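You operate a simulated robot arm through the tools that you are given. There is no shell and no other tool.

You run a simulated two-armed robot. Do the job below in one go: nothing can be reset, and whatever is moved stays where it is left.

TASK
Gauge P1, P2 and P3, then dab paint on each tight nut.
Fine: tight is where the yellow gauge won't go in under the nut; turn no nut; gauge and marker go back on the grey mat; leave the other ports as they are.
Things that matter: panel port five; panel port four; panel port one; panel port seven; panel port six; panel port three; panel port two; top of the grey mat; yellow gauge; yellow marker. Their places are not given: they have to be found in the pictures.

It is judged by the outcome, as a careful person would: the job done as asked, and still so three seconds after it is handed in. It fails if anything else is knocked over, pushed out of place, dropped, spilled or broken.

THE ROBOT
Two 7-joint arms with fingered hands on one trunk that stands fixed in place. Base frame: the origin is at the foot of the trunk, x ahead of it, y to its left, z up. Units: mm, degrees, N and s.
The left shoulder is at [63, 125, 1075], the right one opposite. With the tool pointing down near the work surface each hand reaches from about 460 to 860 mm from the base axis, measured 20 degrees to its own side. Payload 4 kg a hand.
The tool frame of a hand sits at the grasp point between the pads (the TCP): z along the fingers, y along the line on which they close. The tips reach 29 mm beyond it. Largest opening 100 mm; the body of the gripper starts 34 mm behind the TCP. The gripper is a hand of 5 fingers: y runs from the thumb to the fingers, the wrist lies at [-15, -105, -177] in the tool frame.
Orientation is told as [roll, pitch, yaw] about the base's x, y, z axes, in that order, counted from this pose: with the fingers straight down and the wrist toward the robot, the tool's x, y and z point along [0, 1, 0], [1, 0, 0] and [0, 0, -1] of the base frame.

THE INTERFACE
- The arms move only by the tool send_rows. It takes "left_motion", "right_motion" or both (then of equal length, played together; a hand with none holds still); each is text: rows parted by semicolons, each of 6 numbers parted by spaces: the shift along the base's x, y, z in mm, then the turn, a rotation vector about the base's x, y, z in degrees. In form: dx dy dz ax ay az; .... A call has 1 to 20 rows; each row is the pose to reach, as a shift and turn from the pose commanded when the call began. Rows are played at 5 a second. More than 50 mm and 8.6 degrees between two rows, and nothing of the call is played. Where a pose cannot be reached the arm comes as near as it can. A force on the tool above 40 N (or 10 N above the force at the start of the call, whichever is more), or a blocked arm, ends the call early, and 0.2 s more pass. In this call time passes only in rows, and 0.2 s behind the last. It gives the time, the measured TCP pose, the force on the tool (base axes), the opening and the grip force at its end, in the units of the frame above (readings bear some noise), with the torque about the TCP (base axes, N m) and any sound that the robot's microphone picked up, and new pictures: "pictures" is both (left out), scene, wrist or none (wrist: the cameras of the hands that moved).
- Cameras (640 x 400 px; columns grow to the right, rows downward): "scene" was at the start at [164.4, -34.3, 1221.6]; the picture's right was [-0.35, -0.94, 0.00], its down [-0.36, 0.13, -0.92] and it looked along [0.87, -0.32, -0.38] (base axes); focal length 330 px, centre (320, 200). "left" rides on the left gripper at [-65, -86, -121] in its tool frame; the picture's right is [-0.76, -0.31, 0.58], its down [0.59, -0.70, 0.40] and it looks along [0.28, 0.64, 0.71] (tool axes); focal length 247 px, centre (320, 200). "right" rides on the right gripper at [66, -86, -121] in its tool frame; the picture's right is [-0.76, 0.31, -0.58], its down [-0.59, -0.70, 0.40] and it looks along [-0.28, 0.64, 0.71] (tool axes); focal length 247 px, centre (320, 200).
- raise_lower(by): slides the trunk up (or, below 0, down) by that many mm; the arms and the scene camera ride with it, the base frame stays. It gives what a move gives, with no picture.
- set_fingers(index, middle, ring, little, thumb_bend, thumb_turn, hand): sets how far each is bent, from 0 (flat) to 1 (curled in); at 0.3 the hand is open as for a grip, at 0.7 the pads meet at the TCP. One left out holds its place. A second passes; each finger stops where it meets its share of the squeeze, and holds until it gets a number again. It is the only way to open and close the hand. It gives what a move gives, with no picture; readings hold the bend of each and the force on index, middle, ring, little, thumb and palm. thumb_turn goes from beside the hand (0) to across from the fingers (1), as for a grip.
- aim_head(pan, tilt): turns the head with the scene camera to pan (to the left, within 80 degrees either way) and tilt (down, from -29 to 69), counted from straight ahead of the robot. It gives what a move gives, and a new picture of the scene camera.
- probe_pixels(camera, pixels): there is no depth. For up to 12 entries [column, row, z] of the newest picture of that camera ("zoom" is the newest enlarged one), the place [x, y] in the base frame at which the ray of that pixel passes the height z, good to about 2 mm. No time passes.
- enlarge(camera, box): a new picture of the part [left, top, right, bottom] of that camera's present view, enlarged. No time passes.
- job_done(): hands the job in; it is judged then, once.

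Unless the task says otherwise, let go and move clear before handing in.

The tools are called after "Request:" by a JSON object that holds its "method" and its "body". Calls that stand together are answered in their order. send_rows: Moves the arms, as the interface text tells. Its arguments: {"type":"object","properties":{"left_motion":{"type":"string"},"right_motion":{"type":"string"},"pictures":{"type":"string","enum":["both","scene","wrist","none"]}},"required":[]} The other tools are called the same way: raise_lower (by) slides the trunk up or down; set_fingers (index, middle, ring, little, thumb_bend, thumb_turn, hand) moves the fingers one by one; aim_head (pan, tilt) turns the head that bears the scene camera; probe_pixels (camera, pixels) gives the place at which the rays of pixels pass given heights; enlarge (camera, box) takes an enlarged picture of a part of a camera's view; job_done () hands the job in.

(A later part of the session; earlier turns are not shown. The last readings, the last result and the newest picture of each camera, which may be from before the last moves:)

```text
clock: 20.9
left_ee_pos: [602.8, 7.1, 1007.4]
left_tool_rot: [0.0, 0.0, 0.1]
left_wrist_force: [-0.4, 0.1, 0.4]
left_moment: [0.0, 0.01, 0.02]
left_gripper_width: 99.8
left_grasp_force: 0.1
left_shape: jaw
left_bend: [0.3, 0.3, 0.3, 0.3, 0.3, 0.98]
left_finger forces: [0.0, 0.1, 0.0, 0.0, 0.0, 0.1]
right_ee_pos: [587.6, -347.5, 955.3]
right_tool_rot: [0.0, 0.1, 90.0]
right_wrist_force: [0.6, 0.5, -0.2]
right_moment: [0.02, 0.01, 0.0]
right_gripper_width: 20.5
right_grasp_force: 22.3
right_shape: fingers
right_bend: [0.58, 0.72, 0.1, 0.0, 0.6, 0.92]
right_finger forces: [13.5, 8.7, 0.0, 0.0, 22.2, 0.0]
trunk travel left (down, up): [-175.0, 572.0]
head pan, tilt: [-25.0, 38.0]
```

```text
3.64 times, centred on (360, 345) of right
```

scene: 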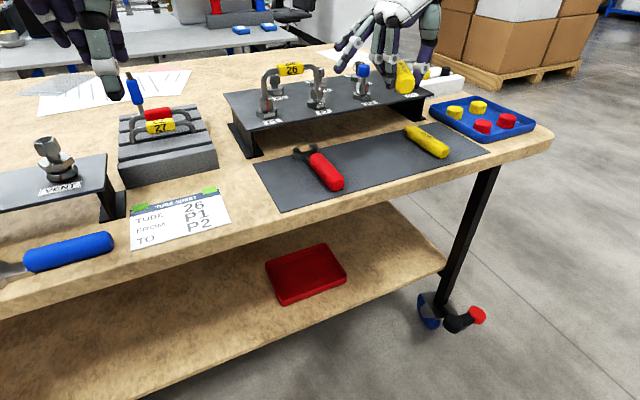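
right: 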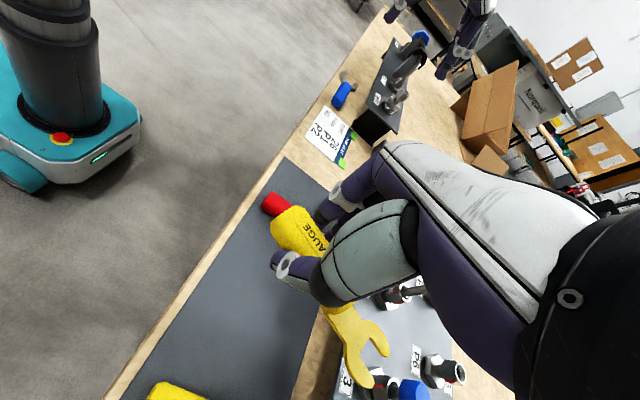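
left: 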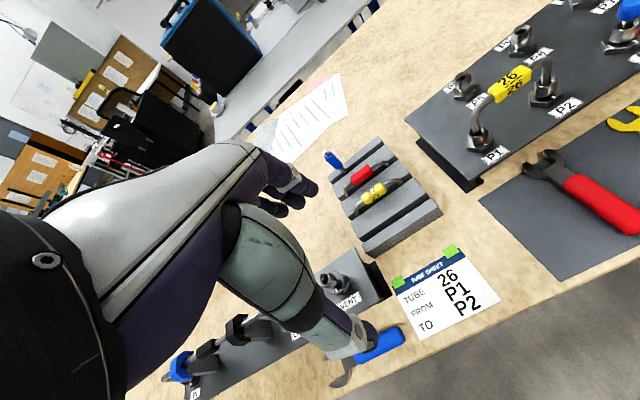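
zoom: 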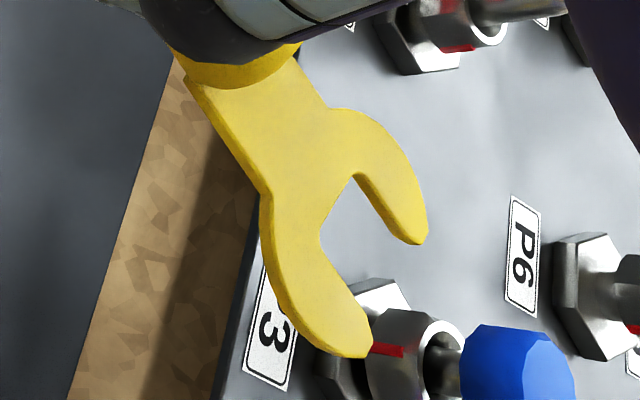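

The gauge axis is yawed about -25° in the hand. Next I need the panel and nut heights, so I'll enlarge the panel in both views.

Request:
{"method": "enlarge", "body": {"camera": "scene", "box": [215, 55, 415, 165]}}

Request:
{"method": "enlarge", "body": {"camera": "left", "box": [320, 0, 640, 200]}}

```text
3.20 times, centred on (315, 110) of scene
```

zoom: 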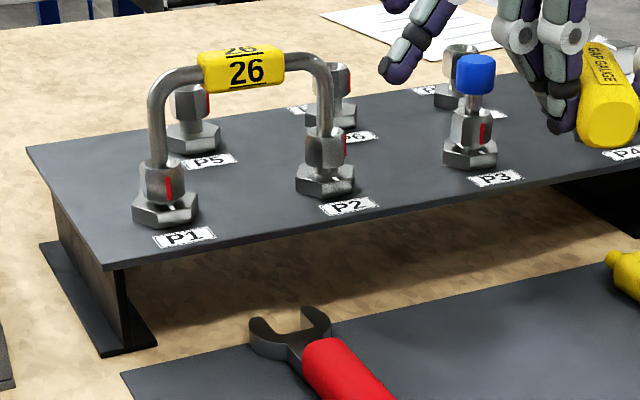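

```text
2.00 times, centred on (480, 100) of left
```

zoom: 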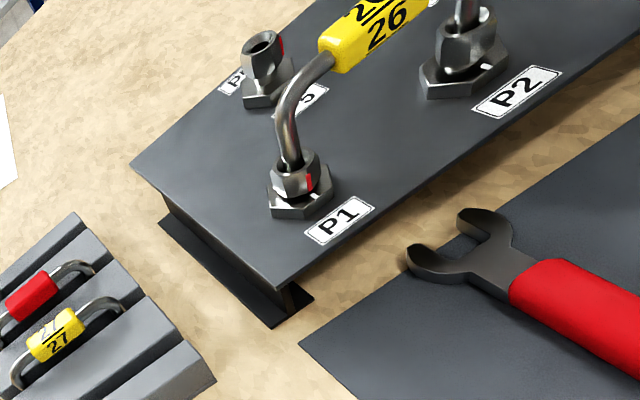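

P1 and P2 are visible in both the scene and left views. I'll probe matching points at several heights to fix the panel and nut heights.

Request:
{"method": "probe_pixels", "body": {"camera": "scene", "pixels": [[272.5, 121.9, 830], [272.5, 121.9, 860], [323.6, 111.9, 830], [323.6, 111.9, 860], [370, 103.1, 830], [370, 103.1, 860], [248, 132, 830], [248, 132, 860]]}}

Request:
{"method": "probe_pixels", "body": {"camera": "left", "pixels": [[490, 110, 830], [490, 110, 860], [578.5, 46, 830], [578.5, 46, 860], [460, 145, 830], [460, 145, 860]]}}

```text
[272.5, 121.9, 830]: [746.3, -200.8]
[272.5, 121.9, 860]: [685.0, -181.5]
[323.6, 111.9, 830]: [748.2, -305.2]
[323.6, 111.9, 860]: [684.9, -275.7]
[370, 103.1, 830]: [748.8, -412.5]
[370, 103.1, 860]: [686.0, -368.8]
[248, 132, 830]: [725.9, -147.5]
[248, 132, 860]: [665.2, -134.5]
```

```text
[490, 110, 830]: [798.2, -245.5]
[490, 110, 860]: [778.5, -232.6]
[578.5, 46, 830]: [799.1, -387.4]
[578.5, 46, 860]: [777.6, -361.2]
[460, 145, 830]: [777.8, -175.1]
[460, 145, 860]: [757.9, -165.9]
```

The left picture predates the trunk move, so those probes were off. I'll probe the left zoom instead, which is current.

Request:
{"method": "probe_pixels", "body": {"camera": "zoom", "pixels": [[340, 220, 830], [340, 220, 860], [517, 92, 830], [517, 92, 860], [280, 291, 830], [280, 291, 860], [295, 190, 860], [295, 190, 880], [465, 60, 860], [465, 60, 880]]}}

```text
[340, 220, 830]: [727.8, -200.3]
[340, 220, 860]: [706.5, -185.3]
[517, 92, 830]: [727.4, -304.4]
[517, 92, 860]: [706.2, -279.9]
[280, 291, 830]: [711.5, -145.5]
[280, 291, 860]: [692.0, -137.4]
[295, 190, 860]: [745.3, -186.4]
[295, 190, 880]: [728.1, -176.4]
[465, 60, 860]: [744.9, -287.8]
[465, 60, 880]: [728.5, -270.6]
```

This fits well: the panel top is at z ≈ 844, with labels at x ≈ 718 and y = -192, -291 and -391 for P1 to P3. Next I'll locate the nut axes.

Request:
{"method": "probe_pixels", "body": {"camera": "scene", "pixels": [[265.6, 110, 860], [265.6, 110, 880], [316.9, 101, 860], [316.9, 101, 880], [361.9, 94.5, 860], [361.9, 94.5, 880], [270, 69, 900], [270, 69, 940]]}}

Request:
{"method": "enlarge", "body": {"camera": "left", "box": [430, 0, 640, 130]}}

Request:
{"method": "enlarge", "body": {"camera": "scene", "box": [245, 60, 345, 140]}}

```text
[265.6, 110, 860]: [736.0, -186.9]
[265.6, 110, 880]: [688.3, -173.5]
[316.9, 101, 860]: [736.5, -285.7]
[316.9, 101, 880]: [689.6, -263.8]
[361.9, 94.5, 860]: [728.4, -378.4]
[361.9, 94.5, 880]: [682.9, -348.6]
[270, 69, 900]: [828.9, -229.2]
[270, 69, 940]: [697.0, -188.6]
```

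```text
3.05 times, centred on (535, 65) of left
```

zoom: 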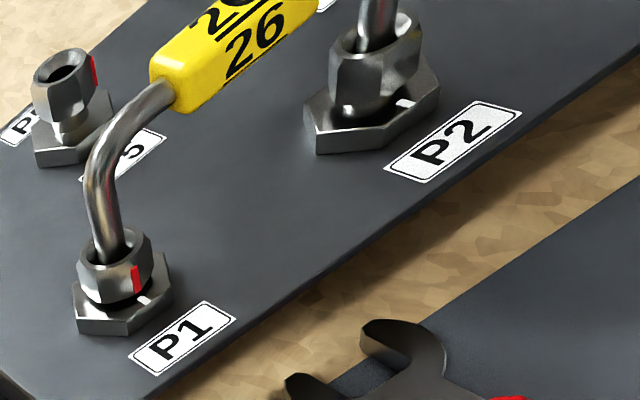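

```text
5.00 times, centred on (295, 100) of scene
```

zoom: 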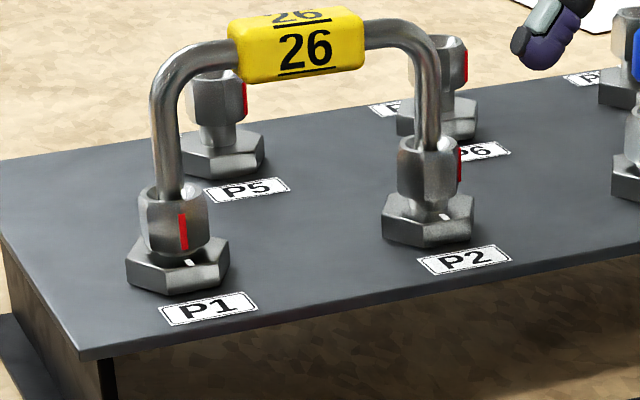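

I can see nut-over-hex geometry at P1 and P2, with the gap just above the lower hex. I'll take the left zoom again and probe the hex centres.

Request:
{"method": "enlarge", "body": {"camera": "left", "box": [430, 0, 640, 130]}}

Request:
{"method": "probe_pixels", "body": {"camera": "zoom", "pixels": [[123, 291, 850], [123, 291, 870], [115, 262, 860], [115, 262, 890], [372, 108, 850], [372, 108, 870]]}}

Request:
{"method": "probe_pixels", "body": {"camera": "scene", "pixels": [[266.5, 111, 850], [266.5, 111, 870], [265.6, 100, 860], [265.6, 100, 890], [316.6, 102, 850], [316.6, 102, 870]]}}

```text
3.05 times, centred on (535, 65) of left
```

zoom: 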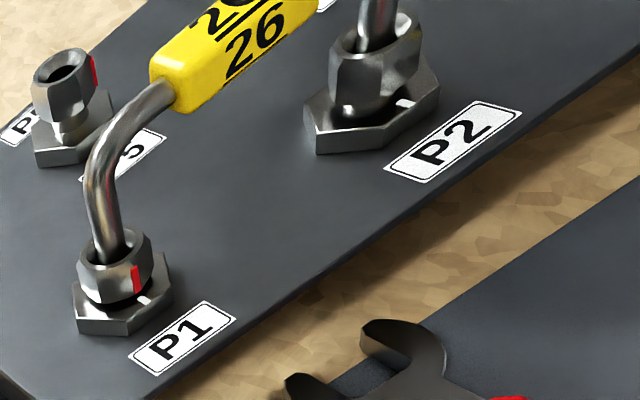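

```text
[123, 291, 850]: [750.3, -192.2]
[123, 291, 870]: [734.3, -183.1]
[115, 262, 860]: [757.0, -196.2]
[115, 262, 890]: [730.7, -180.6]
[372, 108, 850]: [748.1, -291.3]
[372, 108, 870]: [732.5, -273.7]
```

```text
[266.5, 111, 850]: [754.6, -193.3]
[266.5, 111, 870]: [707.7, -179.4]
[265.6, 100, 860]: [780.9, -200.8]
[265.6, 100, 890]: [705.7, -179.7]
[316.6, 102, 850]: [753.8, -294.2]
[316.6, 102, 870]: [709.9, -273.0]
```

P1, P2 and P3 axes come out near x≈747, y≈-191/-290/-391, with the gap just above z≈853. I'll turn the hand +25° to square up the fork, bring the gauge into the left camera's view, and fold ring and little in a little.

Request:
{"method": "send_rows", "body": {"right_motion": "5 15 -5 0 0 5; 10 30 -10 0 0 10; 15 50 -20 0 0 15; 20 70 -25 0 0 20; 25 90 -30 0 0 25; 25 100 -35 0 0 25; 25 100 -35 0 0 25"}}

Request:
{"method": "enlarge", "body": {"camera": "left", "box": [400, 0, 640, 200]}}

Request:
{"method": "enlarge", "body": {"camera": "right", "box": [220, 180, 440, 390]}}

```text
clock: 22.5
left_ee_pos: [601.8, 7.1, 1007.1]
left_tool_rot: [0.0, -0.1, 0.0]
left_wrist_force: [0.9, 1.3, 0.0]
left_moment: [-0.01, -0.01, 0.01]
left_gripper_width: 99.8
left_grasp_force: 0.0
left_shape: jaw
left_bend: [0.3, 0.3, 0.3, 0.3, 0.3, 0.98]
left_finger forces: [0.0, 0.0, 0.1, 0.0, 0.1, 0.0]
right_ee_pos: [612.6, -248.2, 918.9]
right_tool_rot: [0.0, 0.1, 115.1]
right_wrist_force: [1.0, -0.1, -0.4]
right_moment: [-0.02, 0.02, 0.0]
right_gripper_width: 20.7
right_grasp_force: 22.4
right_shape: fingers
right_bend: [0.58, 0.72, 0.1, 0.0, 0.6, 0.92]
right_finger forces: [13.4, 8.7, 0.2, 0.0, 22.1, 0.0]
trunk travel left (down, up): [-175.0, 572.0]
head pan, tilt: [-25.0, 38.0]
```

scene: 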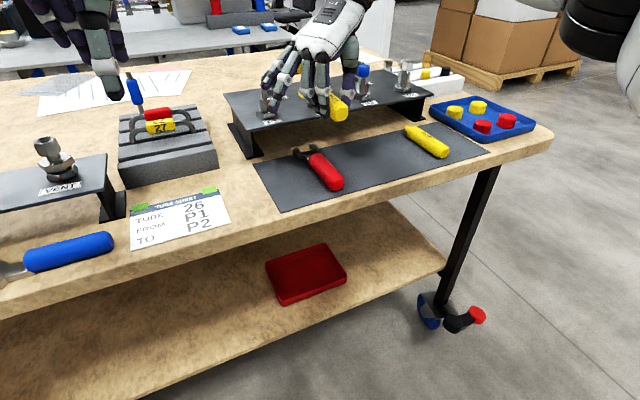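
right: 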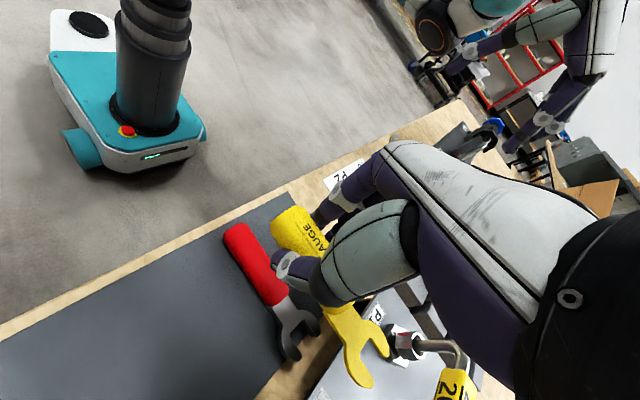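

```text
2.00 times, centred on (520, 100) of left
```

zoom: 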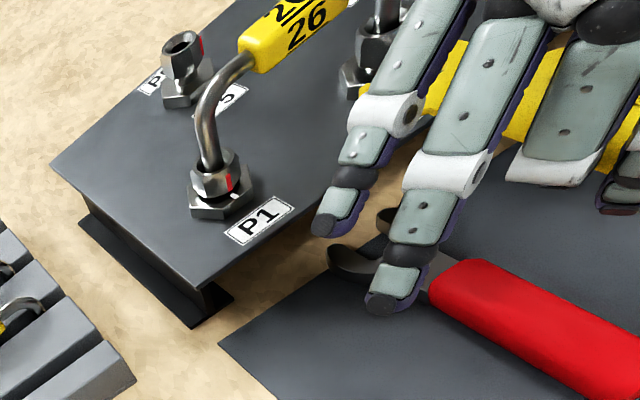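

```text
1.90 times, centred on (330, 285) of right
```

zoom: 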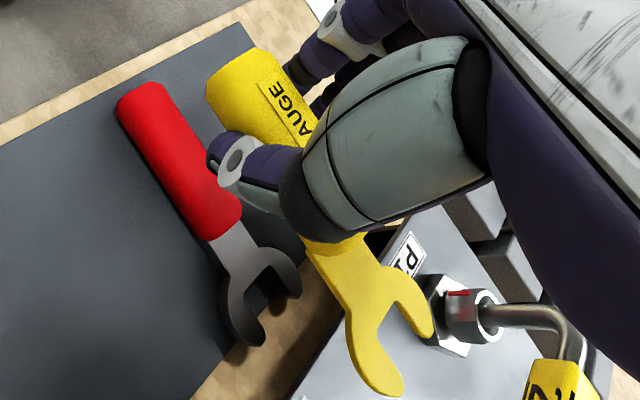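

The fork now points along +x beside P1. The extended ring and little fingers stick out about 100 mm to the left, so I'll fold them stepwise while watching forces on the gauge.

Request:
{"method": "set_fingers", "body": {"hand": "right", "ring": 0.5, "little": 0.6}}

Request:
{"method": "enlarge", "body": {"camera": "left", "box": [440, 0, 640, 160]}}

Request:
{"method": "enlarge", "body": {"camera": "scene", "box": [240, 50, 380, 140]}}

```text
clock: 23.5
left_ee_pos: [602.0, 7.6, 1007.7]
left_tool_rot: [0.0, 0.1, 0.1]
left_wrist_force: [0.0, 0.3, 0.5]
left_moment: [-0.03, 0.04, -0.01]
left_gripper_width: 99.5
left_grasp_force: 0.0
left_shape: jaw
left_bend: [0.3, 0.3, 0.3, 0.3, 0.3, 0.98]
left_finger forces: [0.0, 0.1, 0.0, 0.0, 0.1, 0.1]
right_ee_pos: [613.3, -247.9, 919.6]
right_tool_rot: [0.0, 0.0, 114.9]
right_wrist_force: [0.1, -0.4, -1.1]
right_moment: [-0.02, 0.02, -0.02]
right_gripper_width: 20.4
right_grasp_force: 22.4
right_shape: fingers
right_bend: [0.58, 0.72, 0.5, 0.6, 0.59, 0.92]
right_finger forces: [13.4, 8.7, 0.0, 0.0, 22.1, 0.0]
trunk travel left (down, up): [-175.0, 572.0]
head pan, tilt: [-25.0, 38.0]
```

```text
2.50 times, centred on (540, 80) of left
```

zoom: 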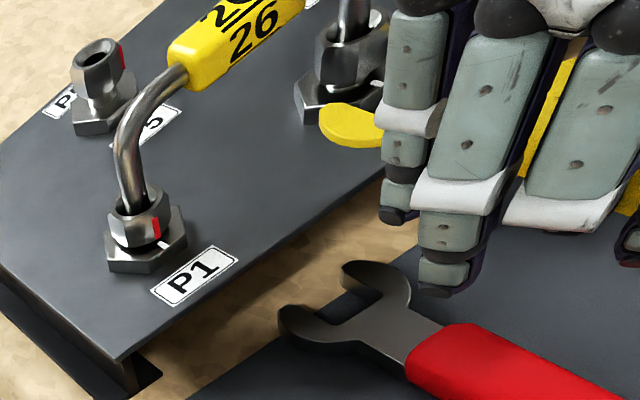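

```text
4.44 times, centred on (310, 95) of scene
```

zoom: 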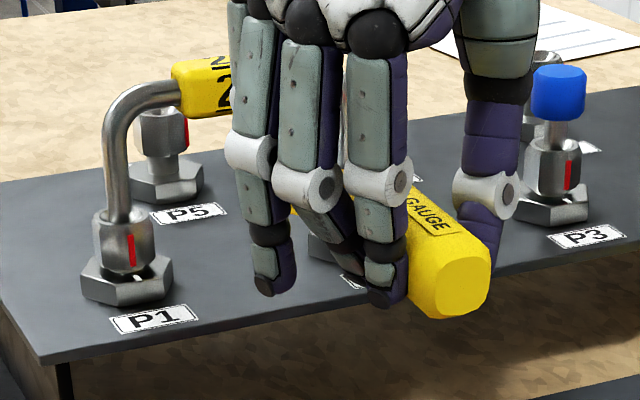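

No force changes, and the fingers now hang close to the gauge. I'll curl little and ring further in.

Request:
{"method": "set_fingers", "body": {"hand": "right", "ring": 0.7, "little": 0.9}}

Request:
{"method": "enlarge", "body": {"camera": "left", "box": [440, 0, 640, 160]}}

Request:
{"method": "enlarge", "body": {"camera": "scene", "box": [240, 50, 380, 140]}}

Request:
{"method": "enlarge", "body": {"camera": "right", "box": [220, 180, 440, 390]}}

```text
clock: 24.5
left_ee_pos: [602.5, 7.0, 1007.1]
left_tool_rot: [-0.1, -0.1, 0.1]
left_wrist_force: [-0.5, -0.6, 0.0]
left_moment: [0.0, 0.03, 0.02]
left_gripper_width: 99.7
left_grasp_force: 0.1
left_shape: jaw
left_bend: [0.3, 0.3, 0.3, 0.3, 0.3, 0.98]
left_finger forces: [0.0, 0.0, 0.1, 0.0, 0.1, 0.0]
right_ee_pos: [612.9, -248.7, 920.5]
right_tool_rot: [0.0, 0.0, 115.0]
right_wrist_force: [-0.8, 0.4, 0.1]
right_moment: [-0.02, 0.04, 0.01]
right_gripper_width: 20.4
right_grasp_force: 21.6
right_shape: fingers
right_bend: [0.58, 0.72, 0.7, 0.9, 0.59, 0.92]
right_finger forces: [13.4, 8.7, 0.1, 0.0, 22.0, 0.0]
trunk travel left (down, up): [-175.0, 572.0]
head pan, tilt: [-25.0, 38.0]
```

```text
2.50 times, centred on (540, 80) of left
```

zoom: 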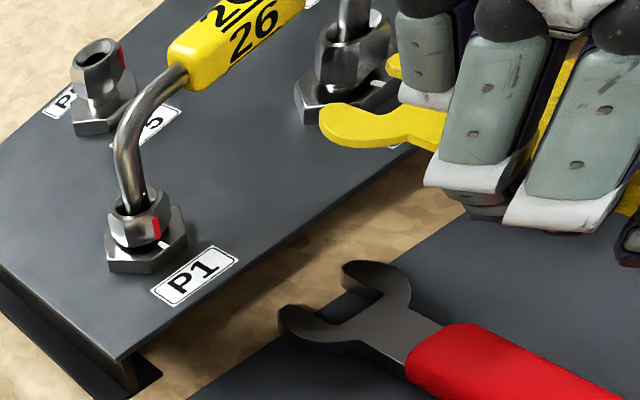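

```text
4.44 times, centred on (310, 95) of scene
```

zoom: 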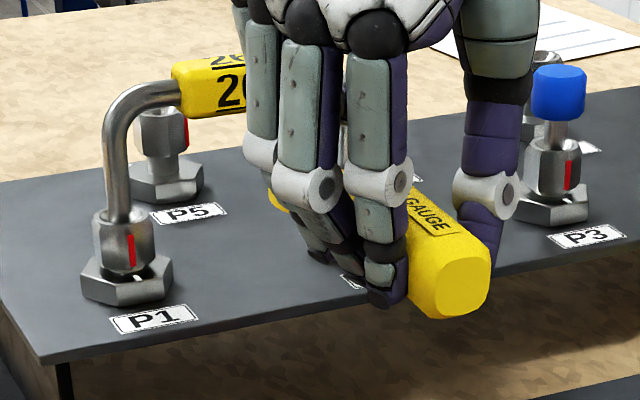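

```text
1.90 times, centred on (330, 285) of right
```

zoom: 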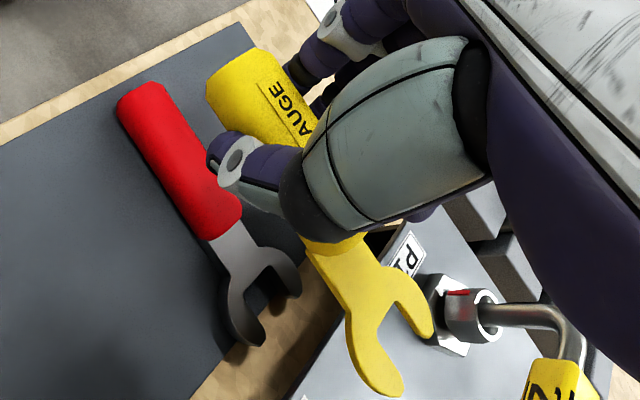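

Both fingers folded with no force change and the gauge stayed put. I'll triangulate the left tine tip and handle using the wrist and left views.

Request:
{"method": "probe_pixels", "body": {"camera": "zoom", "pixels": [[431, 334, 890], [431, 334, 910], [398, 394, 890], [398, 394, 910], [383, 318, 900], [207, 90, 905], [255, 48, 910], [340, 240, 900]]}}

Request:
{"method": "enlarge", "body": {"camera": "left", "box": [540, 0, 640, 80]}}

Request:
{"method": "probe_pixels", "body": {"camera": "zoom", "pixels": [[5, 225, 890], [5, 225, 910]]}}

```text
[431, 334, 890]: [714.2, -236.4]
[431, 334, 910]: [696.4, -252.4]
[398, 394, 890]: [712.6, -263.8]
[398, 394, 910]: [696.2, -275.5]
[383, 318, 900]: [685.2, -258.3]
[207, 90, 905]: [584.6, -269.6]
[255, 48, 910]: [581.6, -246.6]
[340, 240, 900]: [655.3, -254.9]
```

```text
5.00 times, centred on (590, 40) of left
```

zoom: 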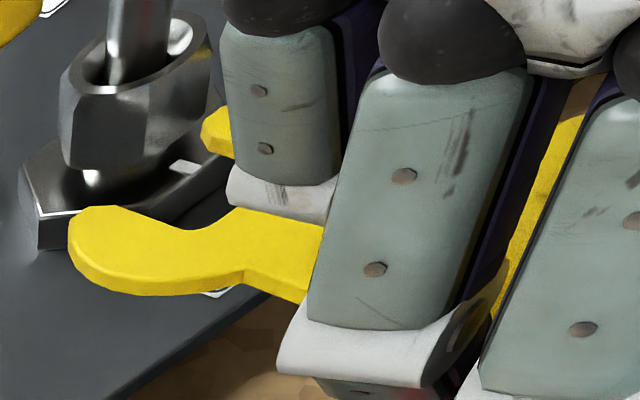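

```text
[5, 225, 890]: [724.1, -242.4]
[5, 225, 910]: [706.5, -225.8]
```

The left tine tip is at about (75,232) in this zoom, so I'll probe it there, along with the other tine tip at (205,135).

Request:
{"method": "probe_pixels", "body": {"camera": "zoom", "pixels": [[76, 228, 890], [76, 228, 910], [90, 208, 900], [205, 135, 890], [205, 135, 910], [100, 290, 900], [265, 300, 900]]}}

```text
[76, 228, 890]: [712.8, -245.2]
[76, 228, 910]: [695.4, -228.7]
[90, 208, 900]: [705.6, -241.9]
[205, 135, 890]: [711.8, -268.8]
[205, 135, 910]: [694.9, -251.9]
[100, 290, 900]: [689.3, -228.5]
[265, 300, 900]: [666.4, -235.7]
```

The fork tips are at (709,-241,895) and (709,-266,893.5), so the fork is straight, centred at y ≈ TCP-5.5 with its top ≈ 25 mm below TCP. I'll check the gauge's pitch by locating the handle's rear end.

Request:
{"method": "enlarge", "body": {"camera": "right", "box": [260, 190, 360, 260]}}

Request:
{"method": "enlarge", "body": {"camera": "scene", "box": [310, 80, 370, 130]}}

```text
5.71 times, centred on (310, 225) of right
```

zoom: 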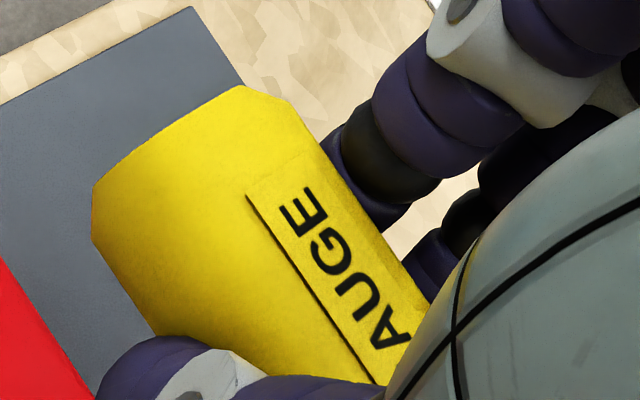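

```text
8.00 times, centred on (340, 105) of scene
```

zoom: 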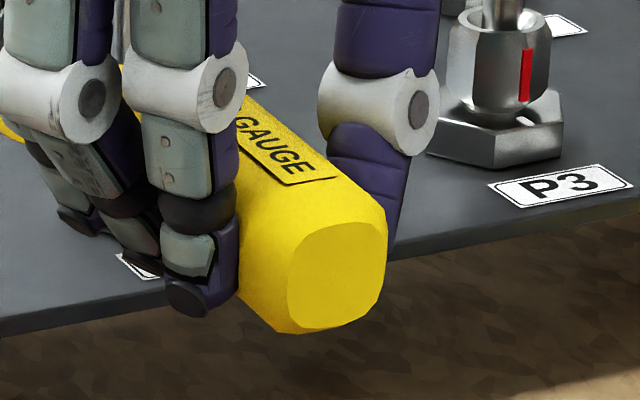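

The label strip's near corners are visible in both views: right (248,195) and (305,150), scene (337,180) and (287,186). I'll triangulate them.

Request:
{"method": "probe_pixels", "body": {"camera": "zoom", "pixels": [[337, 179, 900], [337, 179, 920], [287, 186, 900], [287, 186, 920]]}}

Request:
{"method": "enlarge", "body": {"camera": "right", "box": [260, 190, 360, 260]}}

Request:
{"method": "probe_pixels", "body": {"camera": "zoom", "pixels": [[248, 195, 900], [248, 195, 920], [305, 150, 900], [305, 150, 920]]}}

```text
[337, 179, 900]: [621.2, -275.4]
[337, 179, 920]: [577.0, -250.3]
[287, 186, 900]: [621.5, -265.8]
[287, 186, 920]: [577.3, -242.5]
```

```text
5.71 times, centred on (310, 225) of right
```

zoom: 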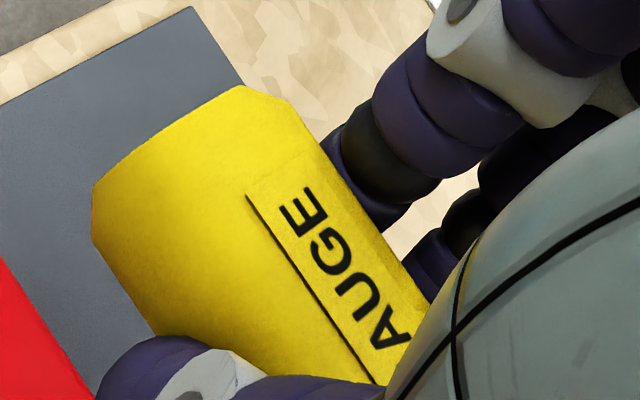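

```text
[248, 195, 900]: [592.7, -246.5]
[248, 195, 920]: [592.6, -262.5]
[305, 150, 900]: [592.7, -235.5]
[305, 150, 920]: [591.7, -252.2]
```

The handle top is at z≈913 near the rear while the fork top is ≈894.5 at the tips. I'll triangulate the mat's rear-left corner to get its height.

Request:
{"method": "enlarge", "body": {"camera": "left", "box": [400, 100, 560, 200]}}

Request:
{"method": "enlarge", "body": {"camera": "scene", "box": [235, 130, 355, 220]}}

```text
4.00 times, centred on (480, 150) of left
```

zoom: 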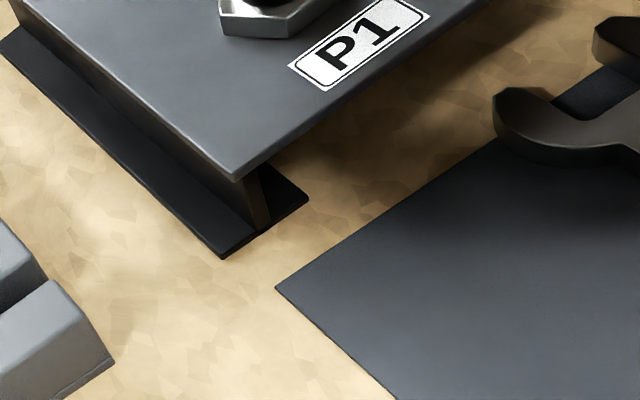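

```text
4.44 times, centred on (295, 175) of scene
```

zoom: 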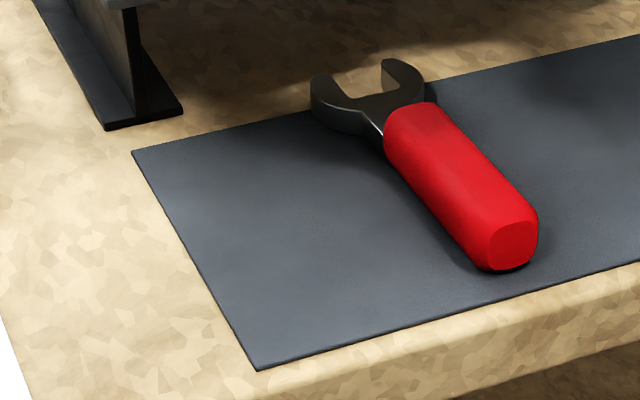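

Request:
{"method": "probe_pixels", "body": {"camera": "zoom", "pixels": [[133, 152, 770], [133, 152, 790], [310, 78, 780], [310, 78, 800]]}}

Request:
{"method": "enlarge", "body": {"camera": "left", "box": [400, 100, 560, 200]}}

Request:
{"method": "probe_pixels", "body": {"camera": "zoom", "pixels": [[276, 287, 770], [276, 287, 790], [232, 180, 830], [232, 180, 850]]}}

```text
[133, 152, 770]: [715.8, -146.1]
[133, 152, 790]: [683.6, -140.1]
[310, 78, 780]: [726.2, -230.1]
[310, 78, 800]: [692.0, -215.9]
```

```text
4.00 times, centred on (480, 150) of left
```

zoom: 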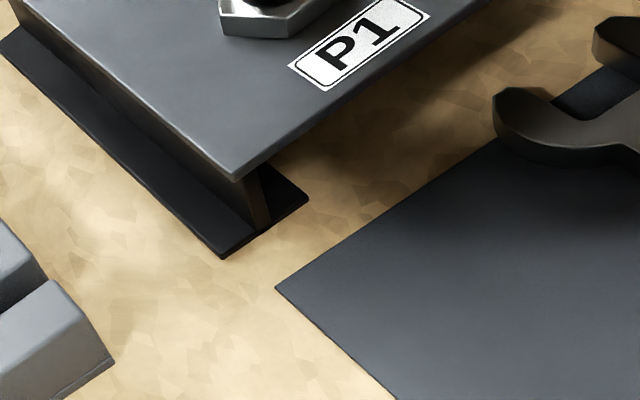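

```text
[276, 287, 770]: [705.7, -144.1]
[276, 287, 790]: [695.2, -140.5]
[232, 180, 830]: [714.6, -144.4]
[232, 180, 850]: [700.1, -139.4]
```

The mat top is at ≈779.5, so the handle centre is ≈21.5 mm below TCP. I'll check fork pitch by triangulating the slot's inner left corner.

Request:
{"method": "enlarge", "body": {"camera": "left", "box": [540, 0, 640, 80]}}

Request:
{"method": "probe_pixels", "body": {"camera": "zoom", "pixels": [[195, 231, 890], [195, 231, 900], [232, 207, 890], [232, 207, 900], [180, 232, 895], [76, 232, 895]]}}

Request:
{"method": "enlarge", "body": {"camera": "right", "box": [310, 290, 410, 400]}}

Request:
{"method": "probe_pixels", "body": {"camera": "zoom", "pixels": [[355, 176, 890], [355, 176, 900], [321, 237, 890], [321, 237, 900], [415, 243, 890], [415, 243, 900], [362, 357, 890], [362, 357, 900]]}}

```text
5.00 times, centred on (590, 40) of left
```

zoom: 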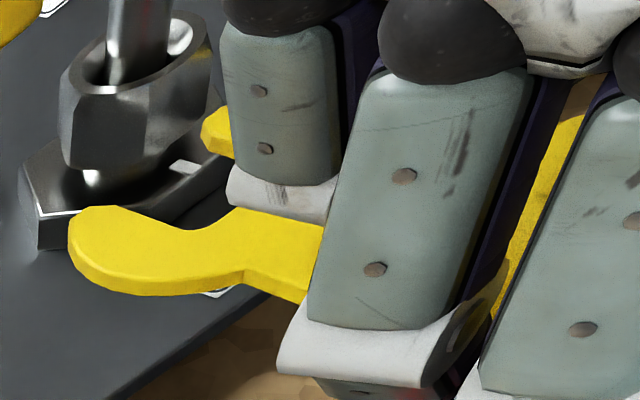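

```text
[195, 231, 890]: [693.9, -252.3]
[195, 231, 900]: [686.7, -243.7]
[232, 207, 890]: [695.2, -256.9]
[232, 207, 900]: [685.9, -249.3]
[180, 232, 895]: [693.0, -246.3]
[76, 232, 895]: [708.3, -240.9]
```

```text
3.64 times, centred on (360, 345) of right
```

zoom: 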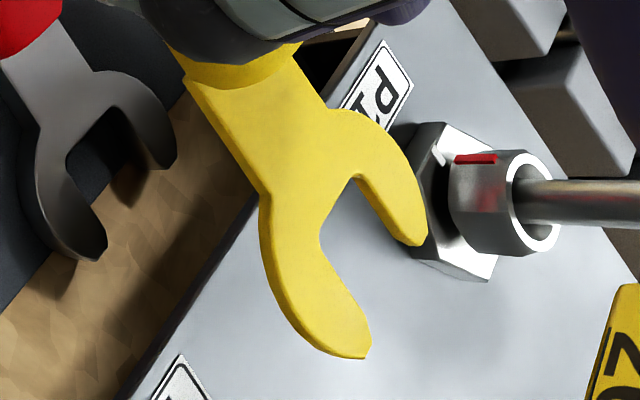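

```text
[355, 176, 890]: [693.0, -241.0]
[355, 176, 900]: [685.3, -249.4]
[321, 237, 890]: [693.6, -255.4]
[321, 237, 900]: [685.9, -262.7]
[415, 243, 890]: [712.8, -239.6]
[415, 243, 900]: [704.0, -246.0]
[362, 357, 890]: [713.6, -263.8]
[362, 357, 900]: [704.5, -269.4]
```

The fork sits at mid-handle and is about 3° nose-down in the grip. I'll level it with a small pitch correction and carry it in front of P3 at a safe height, with the tips short of the nut.

Request:
{"method": "send_rows", "body": {"right_motion": "3 -35 0 0 -1.5 0; 6 -75 0 0 -3 0; 9 -115 0 0 -3 0; 12 -137.6 0 0 -3 0; 12 -137.6 -15 0 -3 0; 12 -137.6 -28 0 -3 0; 12 -137.6 -28 0 -3 0"}}

Request:
{"method": "enlarge", "body": {"camera": "right", "box": [300, 280, 440, 400]}}

Request:
{"method": "enlarge", "body": {"camera": "scene", "box": [300, 50, 420, 130]}}

Request:
{"method": "enlarge", "body": {"camera": "left", "box": [520, 0, 640, 100]}}

```text
clock: 26.1
left_ee_pos: [601.9, 8.1, 1008.2]
left_tool_rot: [0.0, 0.1, 0.1]
left_wrist_force: [-0.6, -0.5, -1.2]
left_moment: [0.01, -0.01, -0.02]
left_gripper_width: 100.0
left_grasp_force: 0.1
left_shape: jaw
left_bend: [0.3, 0.3, 0.3, 0.3, 0.3, 0.98]
left_finger forces: [0.0, 0.0, 0.0, 0.0, 0.0, 0.0]
right_ee_pos: [624.6, -383.8, 891.9]
right_tool_rot: [-2.7, 1.2, 115.0]
right_wrist_force: [0.3, -0.4, -0.2]
right_moment: [0.03, 0.0, 0.01]
right_gripper_width: 20.2
right_grasp_force: 22.1
right_shape: fingers
right_bend: [0.58, 0.72, 0.7, 0.9, 0.59, 0.92]
right_finger forces: [13.4, 8.8, 0.0, 0.0, 22.0, 0.1]
trunk travel left (down, up): [-175.0, 572.0]
head pan, tilt: [-25.0, 38.0]
```

scene: 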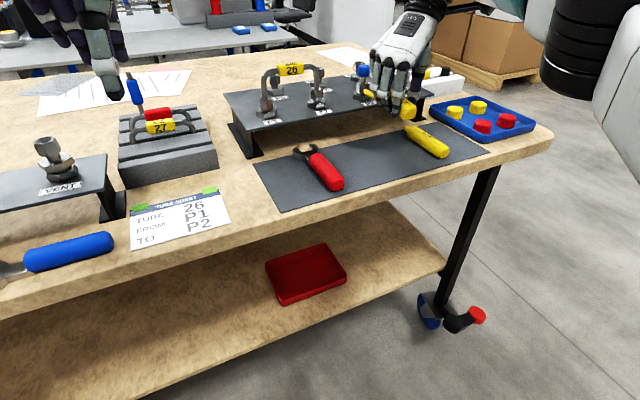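
right: 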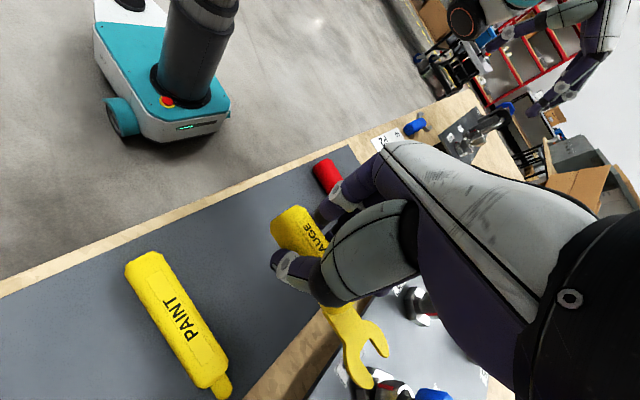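

```text
3.33 times, centred on (370, 340) of right
```

zoom: 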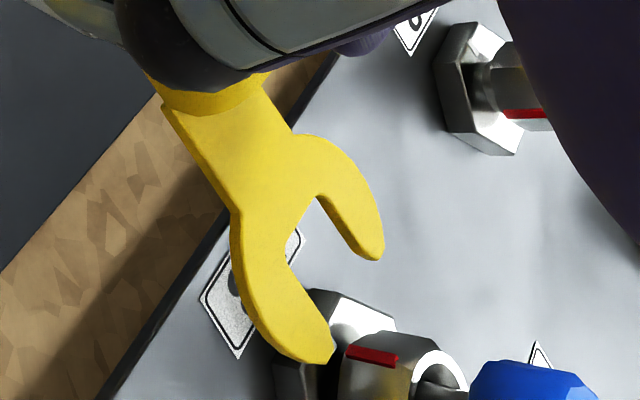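

```text
5.00 times, centred on (360, 90) of scene
```

zoom: 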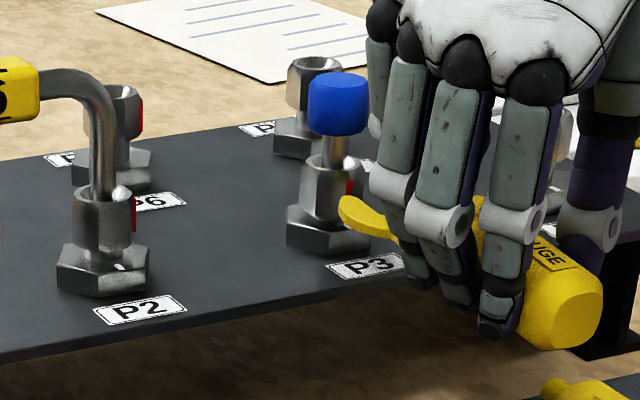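

```text
4.00 times, centred on (580, 50) of left
```

zoom: 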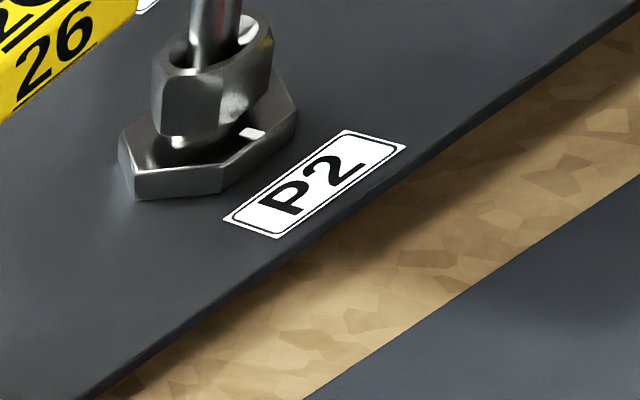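

The fork is in front of P3. I'll probe the P3 nut top and fork tips in this right view to check lateral alignment.

Request:
{"method": "enlarge", "body": {"camera": "right", "box": [300, 280, 440, 400]}}

Request:
{"method": "probe_pixels", "body": {"camera": "zoom", "pixels": [[440, 375, 877], [372, 345, 877], [380, 258, 872], [325, 362, 872], [320, 198, 872], [287, 260, 872], [395, 325, 853], [305, 290, 853], [495, 125, 877], [485, 90, 853]]}}

Request:
{"method": "probe_pixels", "body": {"camera": "scene", "pixels": [[353.7, 97.5, 853], [311, 103, 853], [354.5, 83, 877], [311.5, 88, 877], [354, 94, 853], [355, 66, 905]]}}

```text
3.33 times, centred on (370, 340) of right
```

zoom: 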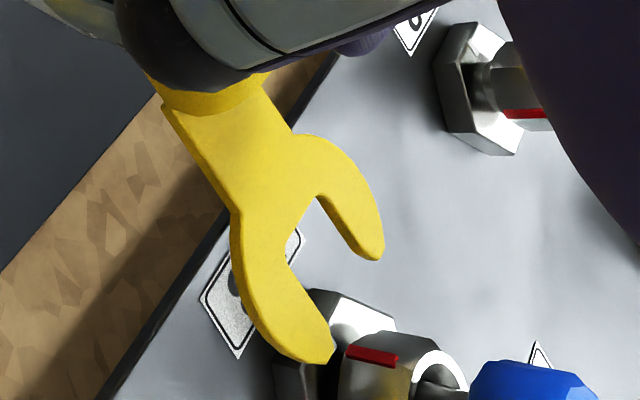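

```text
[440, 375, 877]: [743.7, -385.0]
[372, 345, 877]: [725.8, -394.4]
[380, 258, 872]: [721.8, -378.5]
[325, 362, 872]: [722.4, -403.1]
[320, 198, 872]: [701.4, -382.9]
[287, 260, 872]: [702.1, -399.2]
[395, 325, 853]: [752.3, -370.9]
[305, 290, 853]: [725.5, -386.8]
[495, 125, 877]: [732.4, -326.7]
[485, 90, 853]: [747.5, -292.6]
```

```text
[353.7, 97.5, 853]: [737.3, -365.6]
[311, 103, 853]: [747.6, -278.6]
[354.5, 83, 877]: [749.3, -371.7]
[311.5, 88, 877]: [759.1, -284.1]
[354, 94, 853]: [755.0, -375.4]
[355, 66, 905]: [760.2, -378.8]
```

I mis-converted the scene pixels, so I'll re-probe P2 and P3 with the correct positions.

Request:
{"method": "probe_pixels", "body": {"camera": "scene", "pixels": [[361.6, 95, 853], [316.5, 103, 853], [361.5, 85, 877], [316.5, 89, 877], [363.5, 70, 905], [392, 175, 790]]}}

```text
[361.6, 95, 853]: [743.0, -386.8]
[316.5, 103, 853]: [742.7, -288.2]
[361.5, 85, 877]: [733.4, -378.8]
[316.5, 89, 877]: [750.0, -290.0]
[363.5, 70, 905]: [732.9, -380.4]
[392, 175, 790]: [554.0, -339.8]
```

The fork centre is at y≈-391 and P3's axis at ≈-388.5, so I'll shift +2.5 mm in y. Then I'll advance until the tips are over the hex ledge and lower partway.

Request:
{"method": "send_rows", "body": {"right_motion": "5 2.5 -4 0 0 0; 10 2.5 -8 0 0 0; 15 2.5 -10 0 0 0; 15 2.5 -10 0 0 0"}}

Request:
{"method": "enlarge", "body": {"camera": "right", "box": [320, 300, 440, 400]}}

Request:
{"method": "enlarge", "body": {"camera": "scene", "box": [330, 60, 410, 120]}}

```text
clock: 27.1
left_ee_pos: [601.5, 7.1, 1007.8]
left_tool_rot: [0.0, 0.0, 0.1]
left_wrist_force: [0.5, -0.1, 0.5]
left_moment: [0.0, -0.01, 0.04]
left_gripper_width: 99.8
left_grasp_force: 0.0
left_shape: jaw
left_bend: [0.3, 0.3, 0.3, 0.3, 0.3, 0.98]
left_finger forces: [0.1, 0.0, 0.0, 0.0, 0.0, 0.0]
right_ee_pos: [639.6, -381.7, 882.1]
right_tool_rot: [-2.7, 1.2, 115.0]
right_wrist_force: [0.2, -0.8, -0.7]
right_moment: [0.01, -0.01, -0.01]
right_gripper_width: 20.7
right_grasp_force: 22.2
right_shape: fingers
right_bend: [0.58, 0.72, 0.7, 0.9, 0.59, 0.92]
right_finger forces: [13.4, 8.7, 0.1, 0.0, 22.0, 0.1]
trunk travel left (down, up): [-175.0, 572.0]
head pan, tilt: [-25.0, 38.0]
```

scene: 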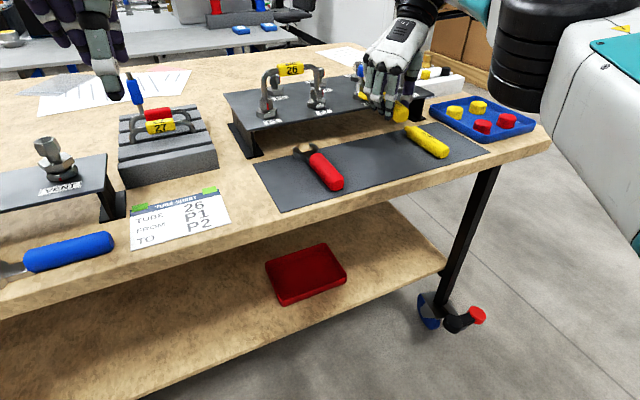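
right: 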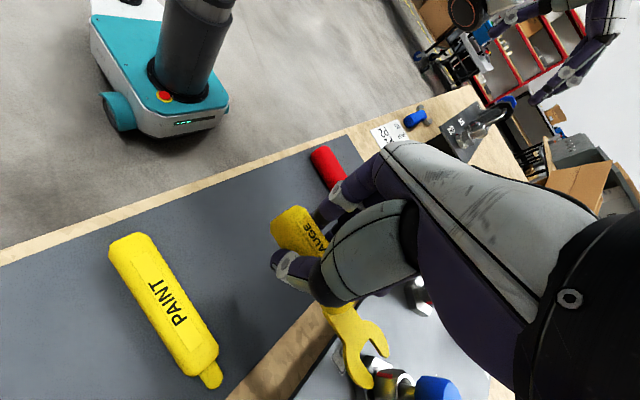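

```text
4.00 times, centred on (380, 350) of right
```

zoom: 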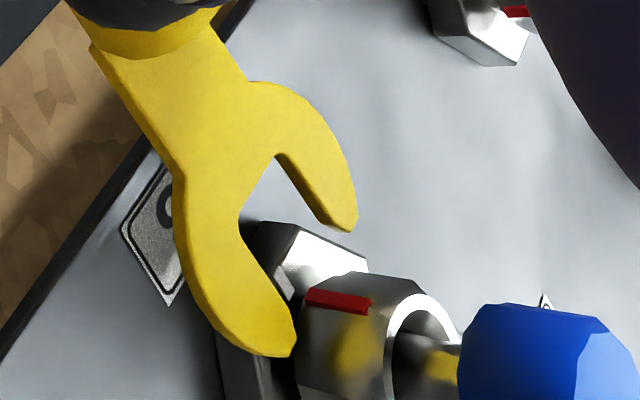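

```text
6.67 times, centred on (370, 90) of scene
```

zoom: 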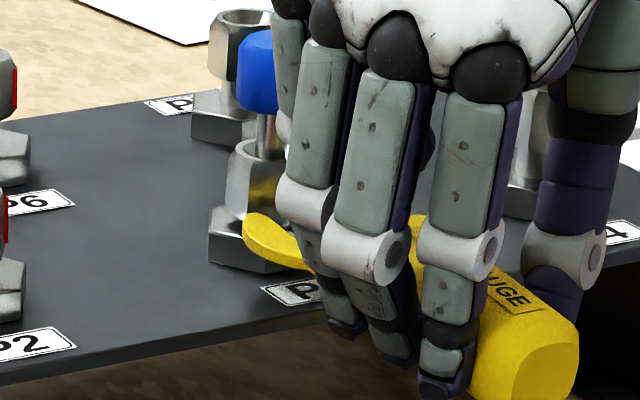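

The fork is just above the hex, approaching P3 squarely. The ring fingertip hangs near the panel edge, so I'll curl it more and check where the tips are.

Request:
{"method": "set_fingers", "body": {"hand": "right", "ring": 0.85}}

Request:
{"method": "enlarge", "body": {"camera": "scene", "box": [330, 60, 410, 120]}}

Request:
{"method": "probe_pixels", "body": {"camera": "zoom", "pixels": [[345, 330, 850], [395, 362, 850], [440, 395, 850], [300, 315, 844], [420, 300, 844]]}}

```text
clock: 28.1
left_ee_pos: [601.8, 7.5, 1007.4]
left_tool_rot: [-0.1, 0.1, 0.1]
left_wrist_force: [0.2, 0.5, -0.1]
left_moment: [-0.01, -0.03, 0.0]
left_gripper_width: 99.9
left_grasp_force: 0.1
left_shape: jaw
left_bend: [0.3, 0.3, 0.3, 0.3, 0.3, 0.98]
left_finger forces: [0.0, 0.1, 0.1, 0.1, 0.0, 0.1]
right_ee_pos: [639.0, -382.3, 882.1]
right_tool_rot: [-2.7, 1.3, 114.9]
right_wrist_force: [0.4, 0.3, -1.1]
right_moment: [0.01, 0.01, 0.01]
right_gripper_width: 20.7
right_grasp_force: 25.1
right_shape: fingers
right_bend: [0.58, 0.74, 0.83, 0.9, 0.59, 0.89]
right_finger forces: [16.4, 3.7, 4.5, 0.0, 25.0, 0.0]
trunk travel left (down, up): [-175.0, 572.0]
head pan, tilt: [-25.0, 38.0]
```

```text
6.67 times, centred on (370, 90) of scene
```

zoom: 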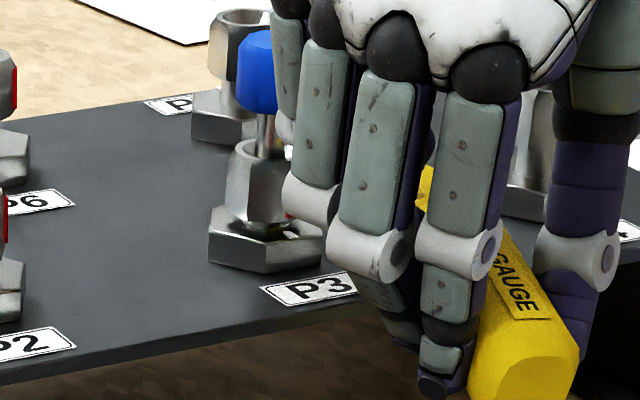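

```text
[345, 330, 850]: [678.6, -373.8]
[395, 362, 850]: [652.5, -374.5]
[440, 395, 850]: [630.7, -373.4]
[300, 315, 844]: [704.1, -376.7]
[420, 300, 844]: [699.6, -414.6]
```

The ring finger touched the handle and turned the gauge further right. I'll check the fork's new angle in the wrist view.

Request:
{"method": "enlarge", "body": {"camera": "right", "box": [240, 200, 440, 400]}}

Request:
{"method": "probe_pixels", "body": {"camera": "zoom", "pixels": [[320, 200, 862], [200, 390, 862]]}}

```text
2.00 times, centred on (340, 300) of right
```

zoom: 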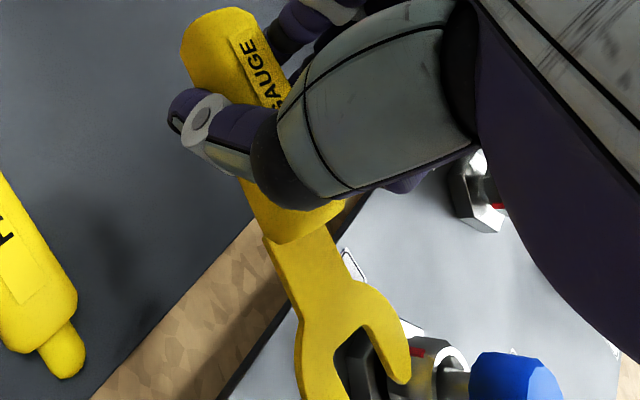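

```text
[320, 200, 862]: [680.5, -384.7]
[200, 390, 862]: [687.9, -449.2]
```

The fork now points right of P3 but isn't touching anything. I'll back away and up, then re-measure the gauge in the new three-finger grip.

Request:
{"method": "send_rows", "body": {"right_motion": "-4 0 8 0 0 0; -12 0 18 0 0 0; -25 5 28 0 0 0; -35 10 38 0 0 0; -35 10 38 0 0 0"}}

Request:
{"method": "enlarge", "body": {"camera": "right", "box": [240, 200, 440, 400]}}

Request:
{"method": "probe_pixels", "body": {"camera": "zoom", "pixels": [[400, 380, 898], [300, 395, 898], [180, 45, 905], [245, 10, 905], [290, 230, 905]]}}

```text
clock: 29.3
left_ee_pos: [601.6, 7.9, 1007.0]
left_tool_rot: [0.0, 0.0, 0.1]
left_wrist_force: [1.2, -0.4, 0.1]
left_moment: [-0.03, 0.03, 0.03]
left_gripper_width: 99.9
left_grasp_force: 0.0
left_shape: jaw
left_bend: [0.3, 0.3, 0.3, 0.3, 0.3, 0.98]
left_finger forces: [0.0, 0.0, 0.0, 0.1, 0.0, 0.0]
right_ee_pos: [605.3, -372.9, 920.0]
right_tool_rot: [-2.7, 1.2, 115.0]
right_wrist_force: [-1.9, 0.7, -0.3]
right_moment: [0.02, -0.01, 0.01]
right_gripper_width: 20.8
right_grasp_force: 24.6
right_shape: fingers
right_bend: [0.58, 0.74, 0.83, 0.9, 0.59, 0.89]
right_finger forces: [16.4, 3.8, 4.6, 0.0, 25.0, 0.0]
trunk travel left (down, up): [-175.0, 572.0]
head pan, tilt: [-25.0, 38.0]
```

scene: 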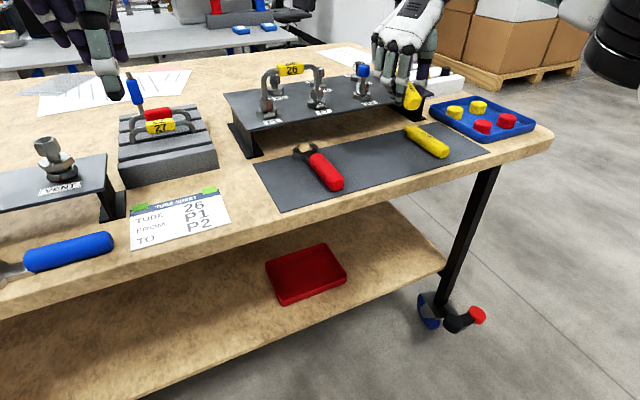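
right: 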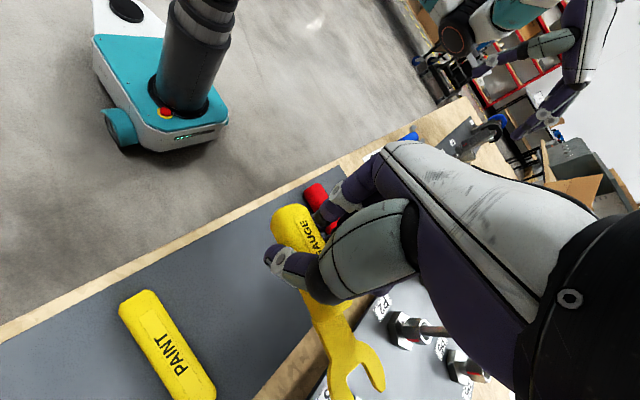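

```text
2.00 times, centred on (340, 300) of right
```

zoom: 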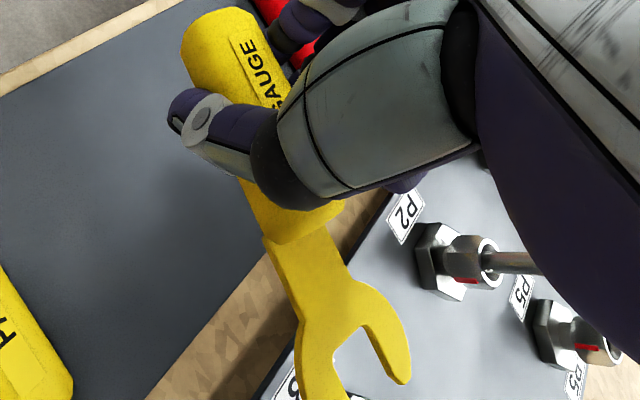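

```text
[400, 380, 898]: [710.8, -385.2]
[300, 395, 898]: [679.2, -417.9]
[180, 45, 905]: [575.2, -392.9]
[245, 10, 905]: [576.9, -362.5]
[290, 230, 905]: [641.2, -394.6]
```

I'll probe symmetric pairs along the neck and slot to get the new axis angle.

Request:
{"method": "probe_pixels", "body": {"camera": "zoom", "pixels": [[268, 242, 900], [335, 232, 900], [362, 325, 899], [333, 352, 899], [404, 383, 898], [342, 396, 898], [301, 320, 899], [352, 282, 899], [180, 48, 905], [250, 12, 905]]}}

```text
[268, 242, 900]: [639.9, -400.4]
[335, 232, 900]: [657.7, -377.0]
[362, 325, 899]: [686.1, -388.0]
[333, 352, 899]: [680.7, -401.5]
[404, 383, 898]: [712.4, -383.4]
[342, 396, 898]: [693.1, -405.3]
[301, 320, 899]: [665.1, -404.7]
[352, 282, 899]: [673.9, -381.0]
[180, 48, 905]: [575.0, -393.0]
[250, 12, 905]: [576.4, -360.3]
```

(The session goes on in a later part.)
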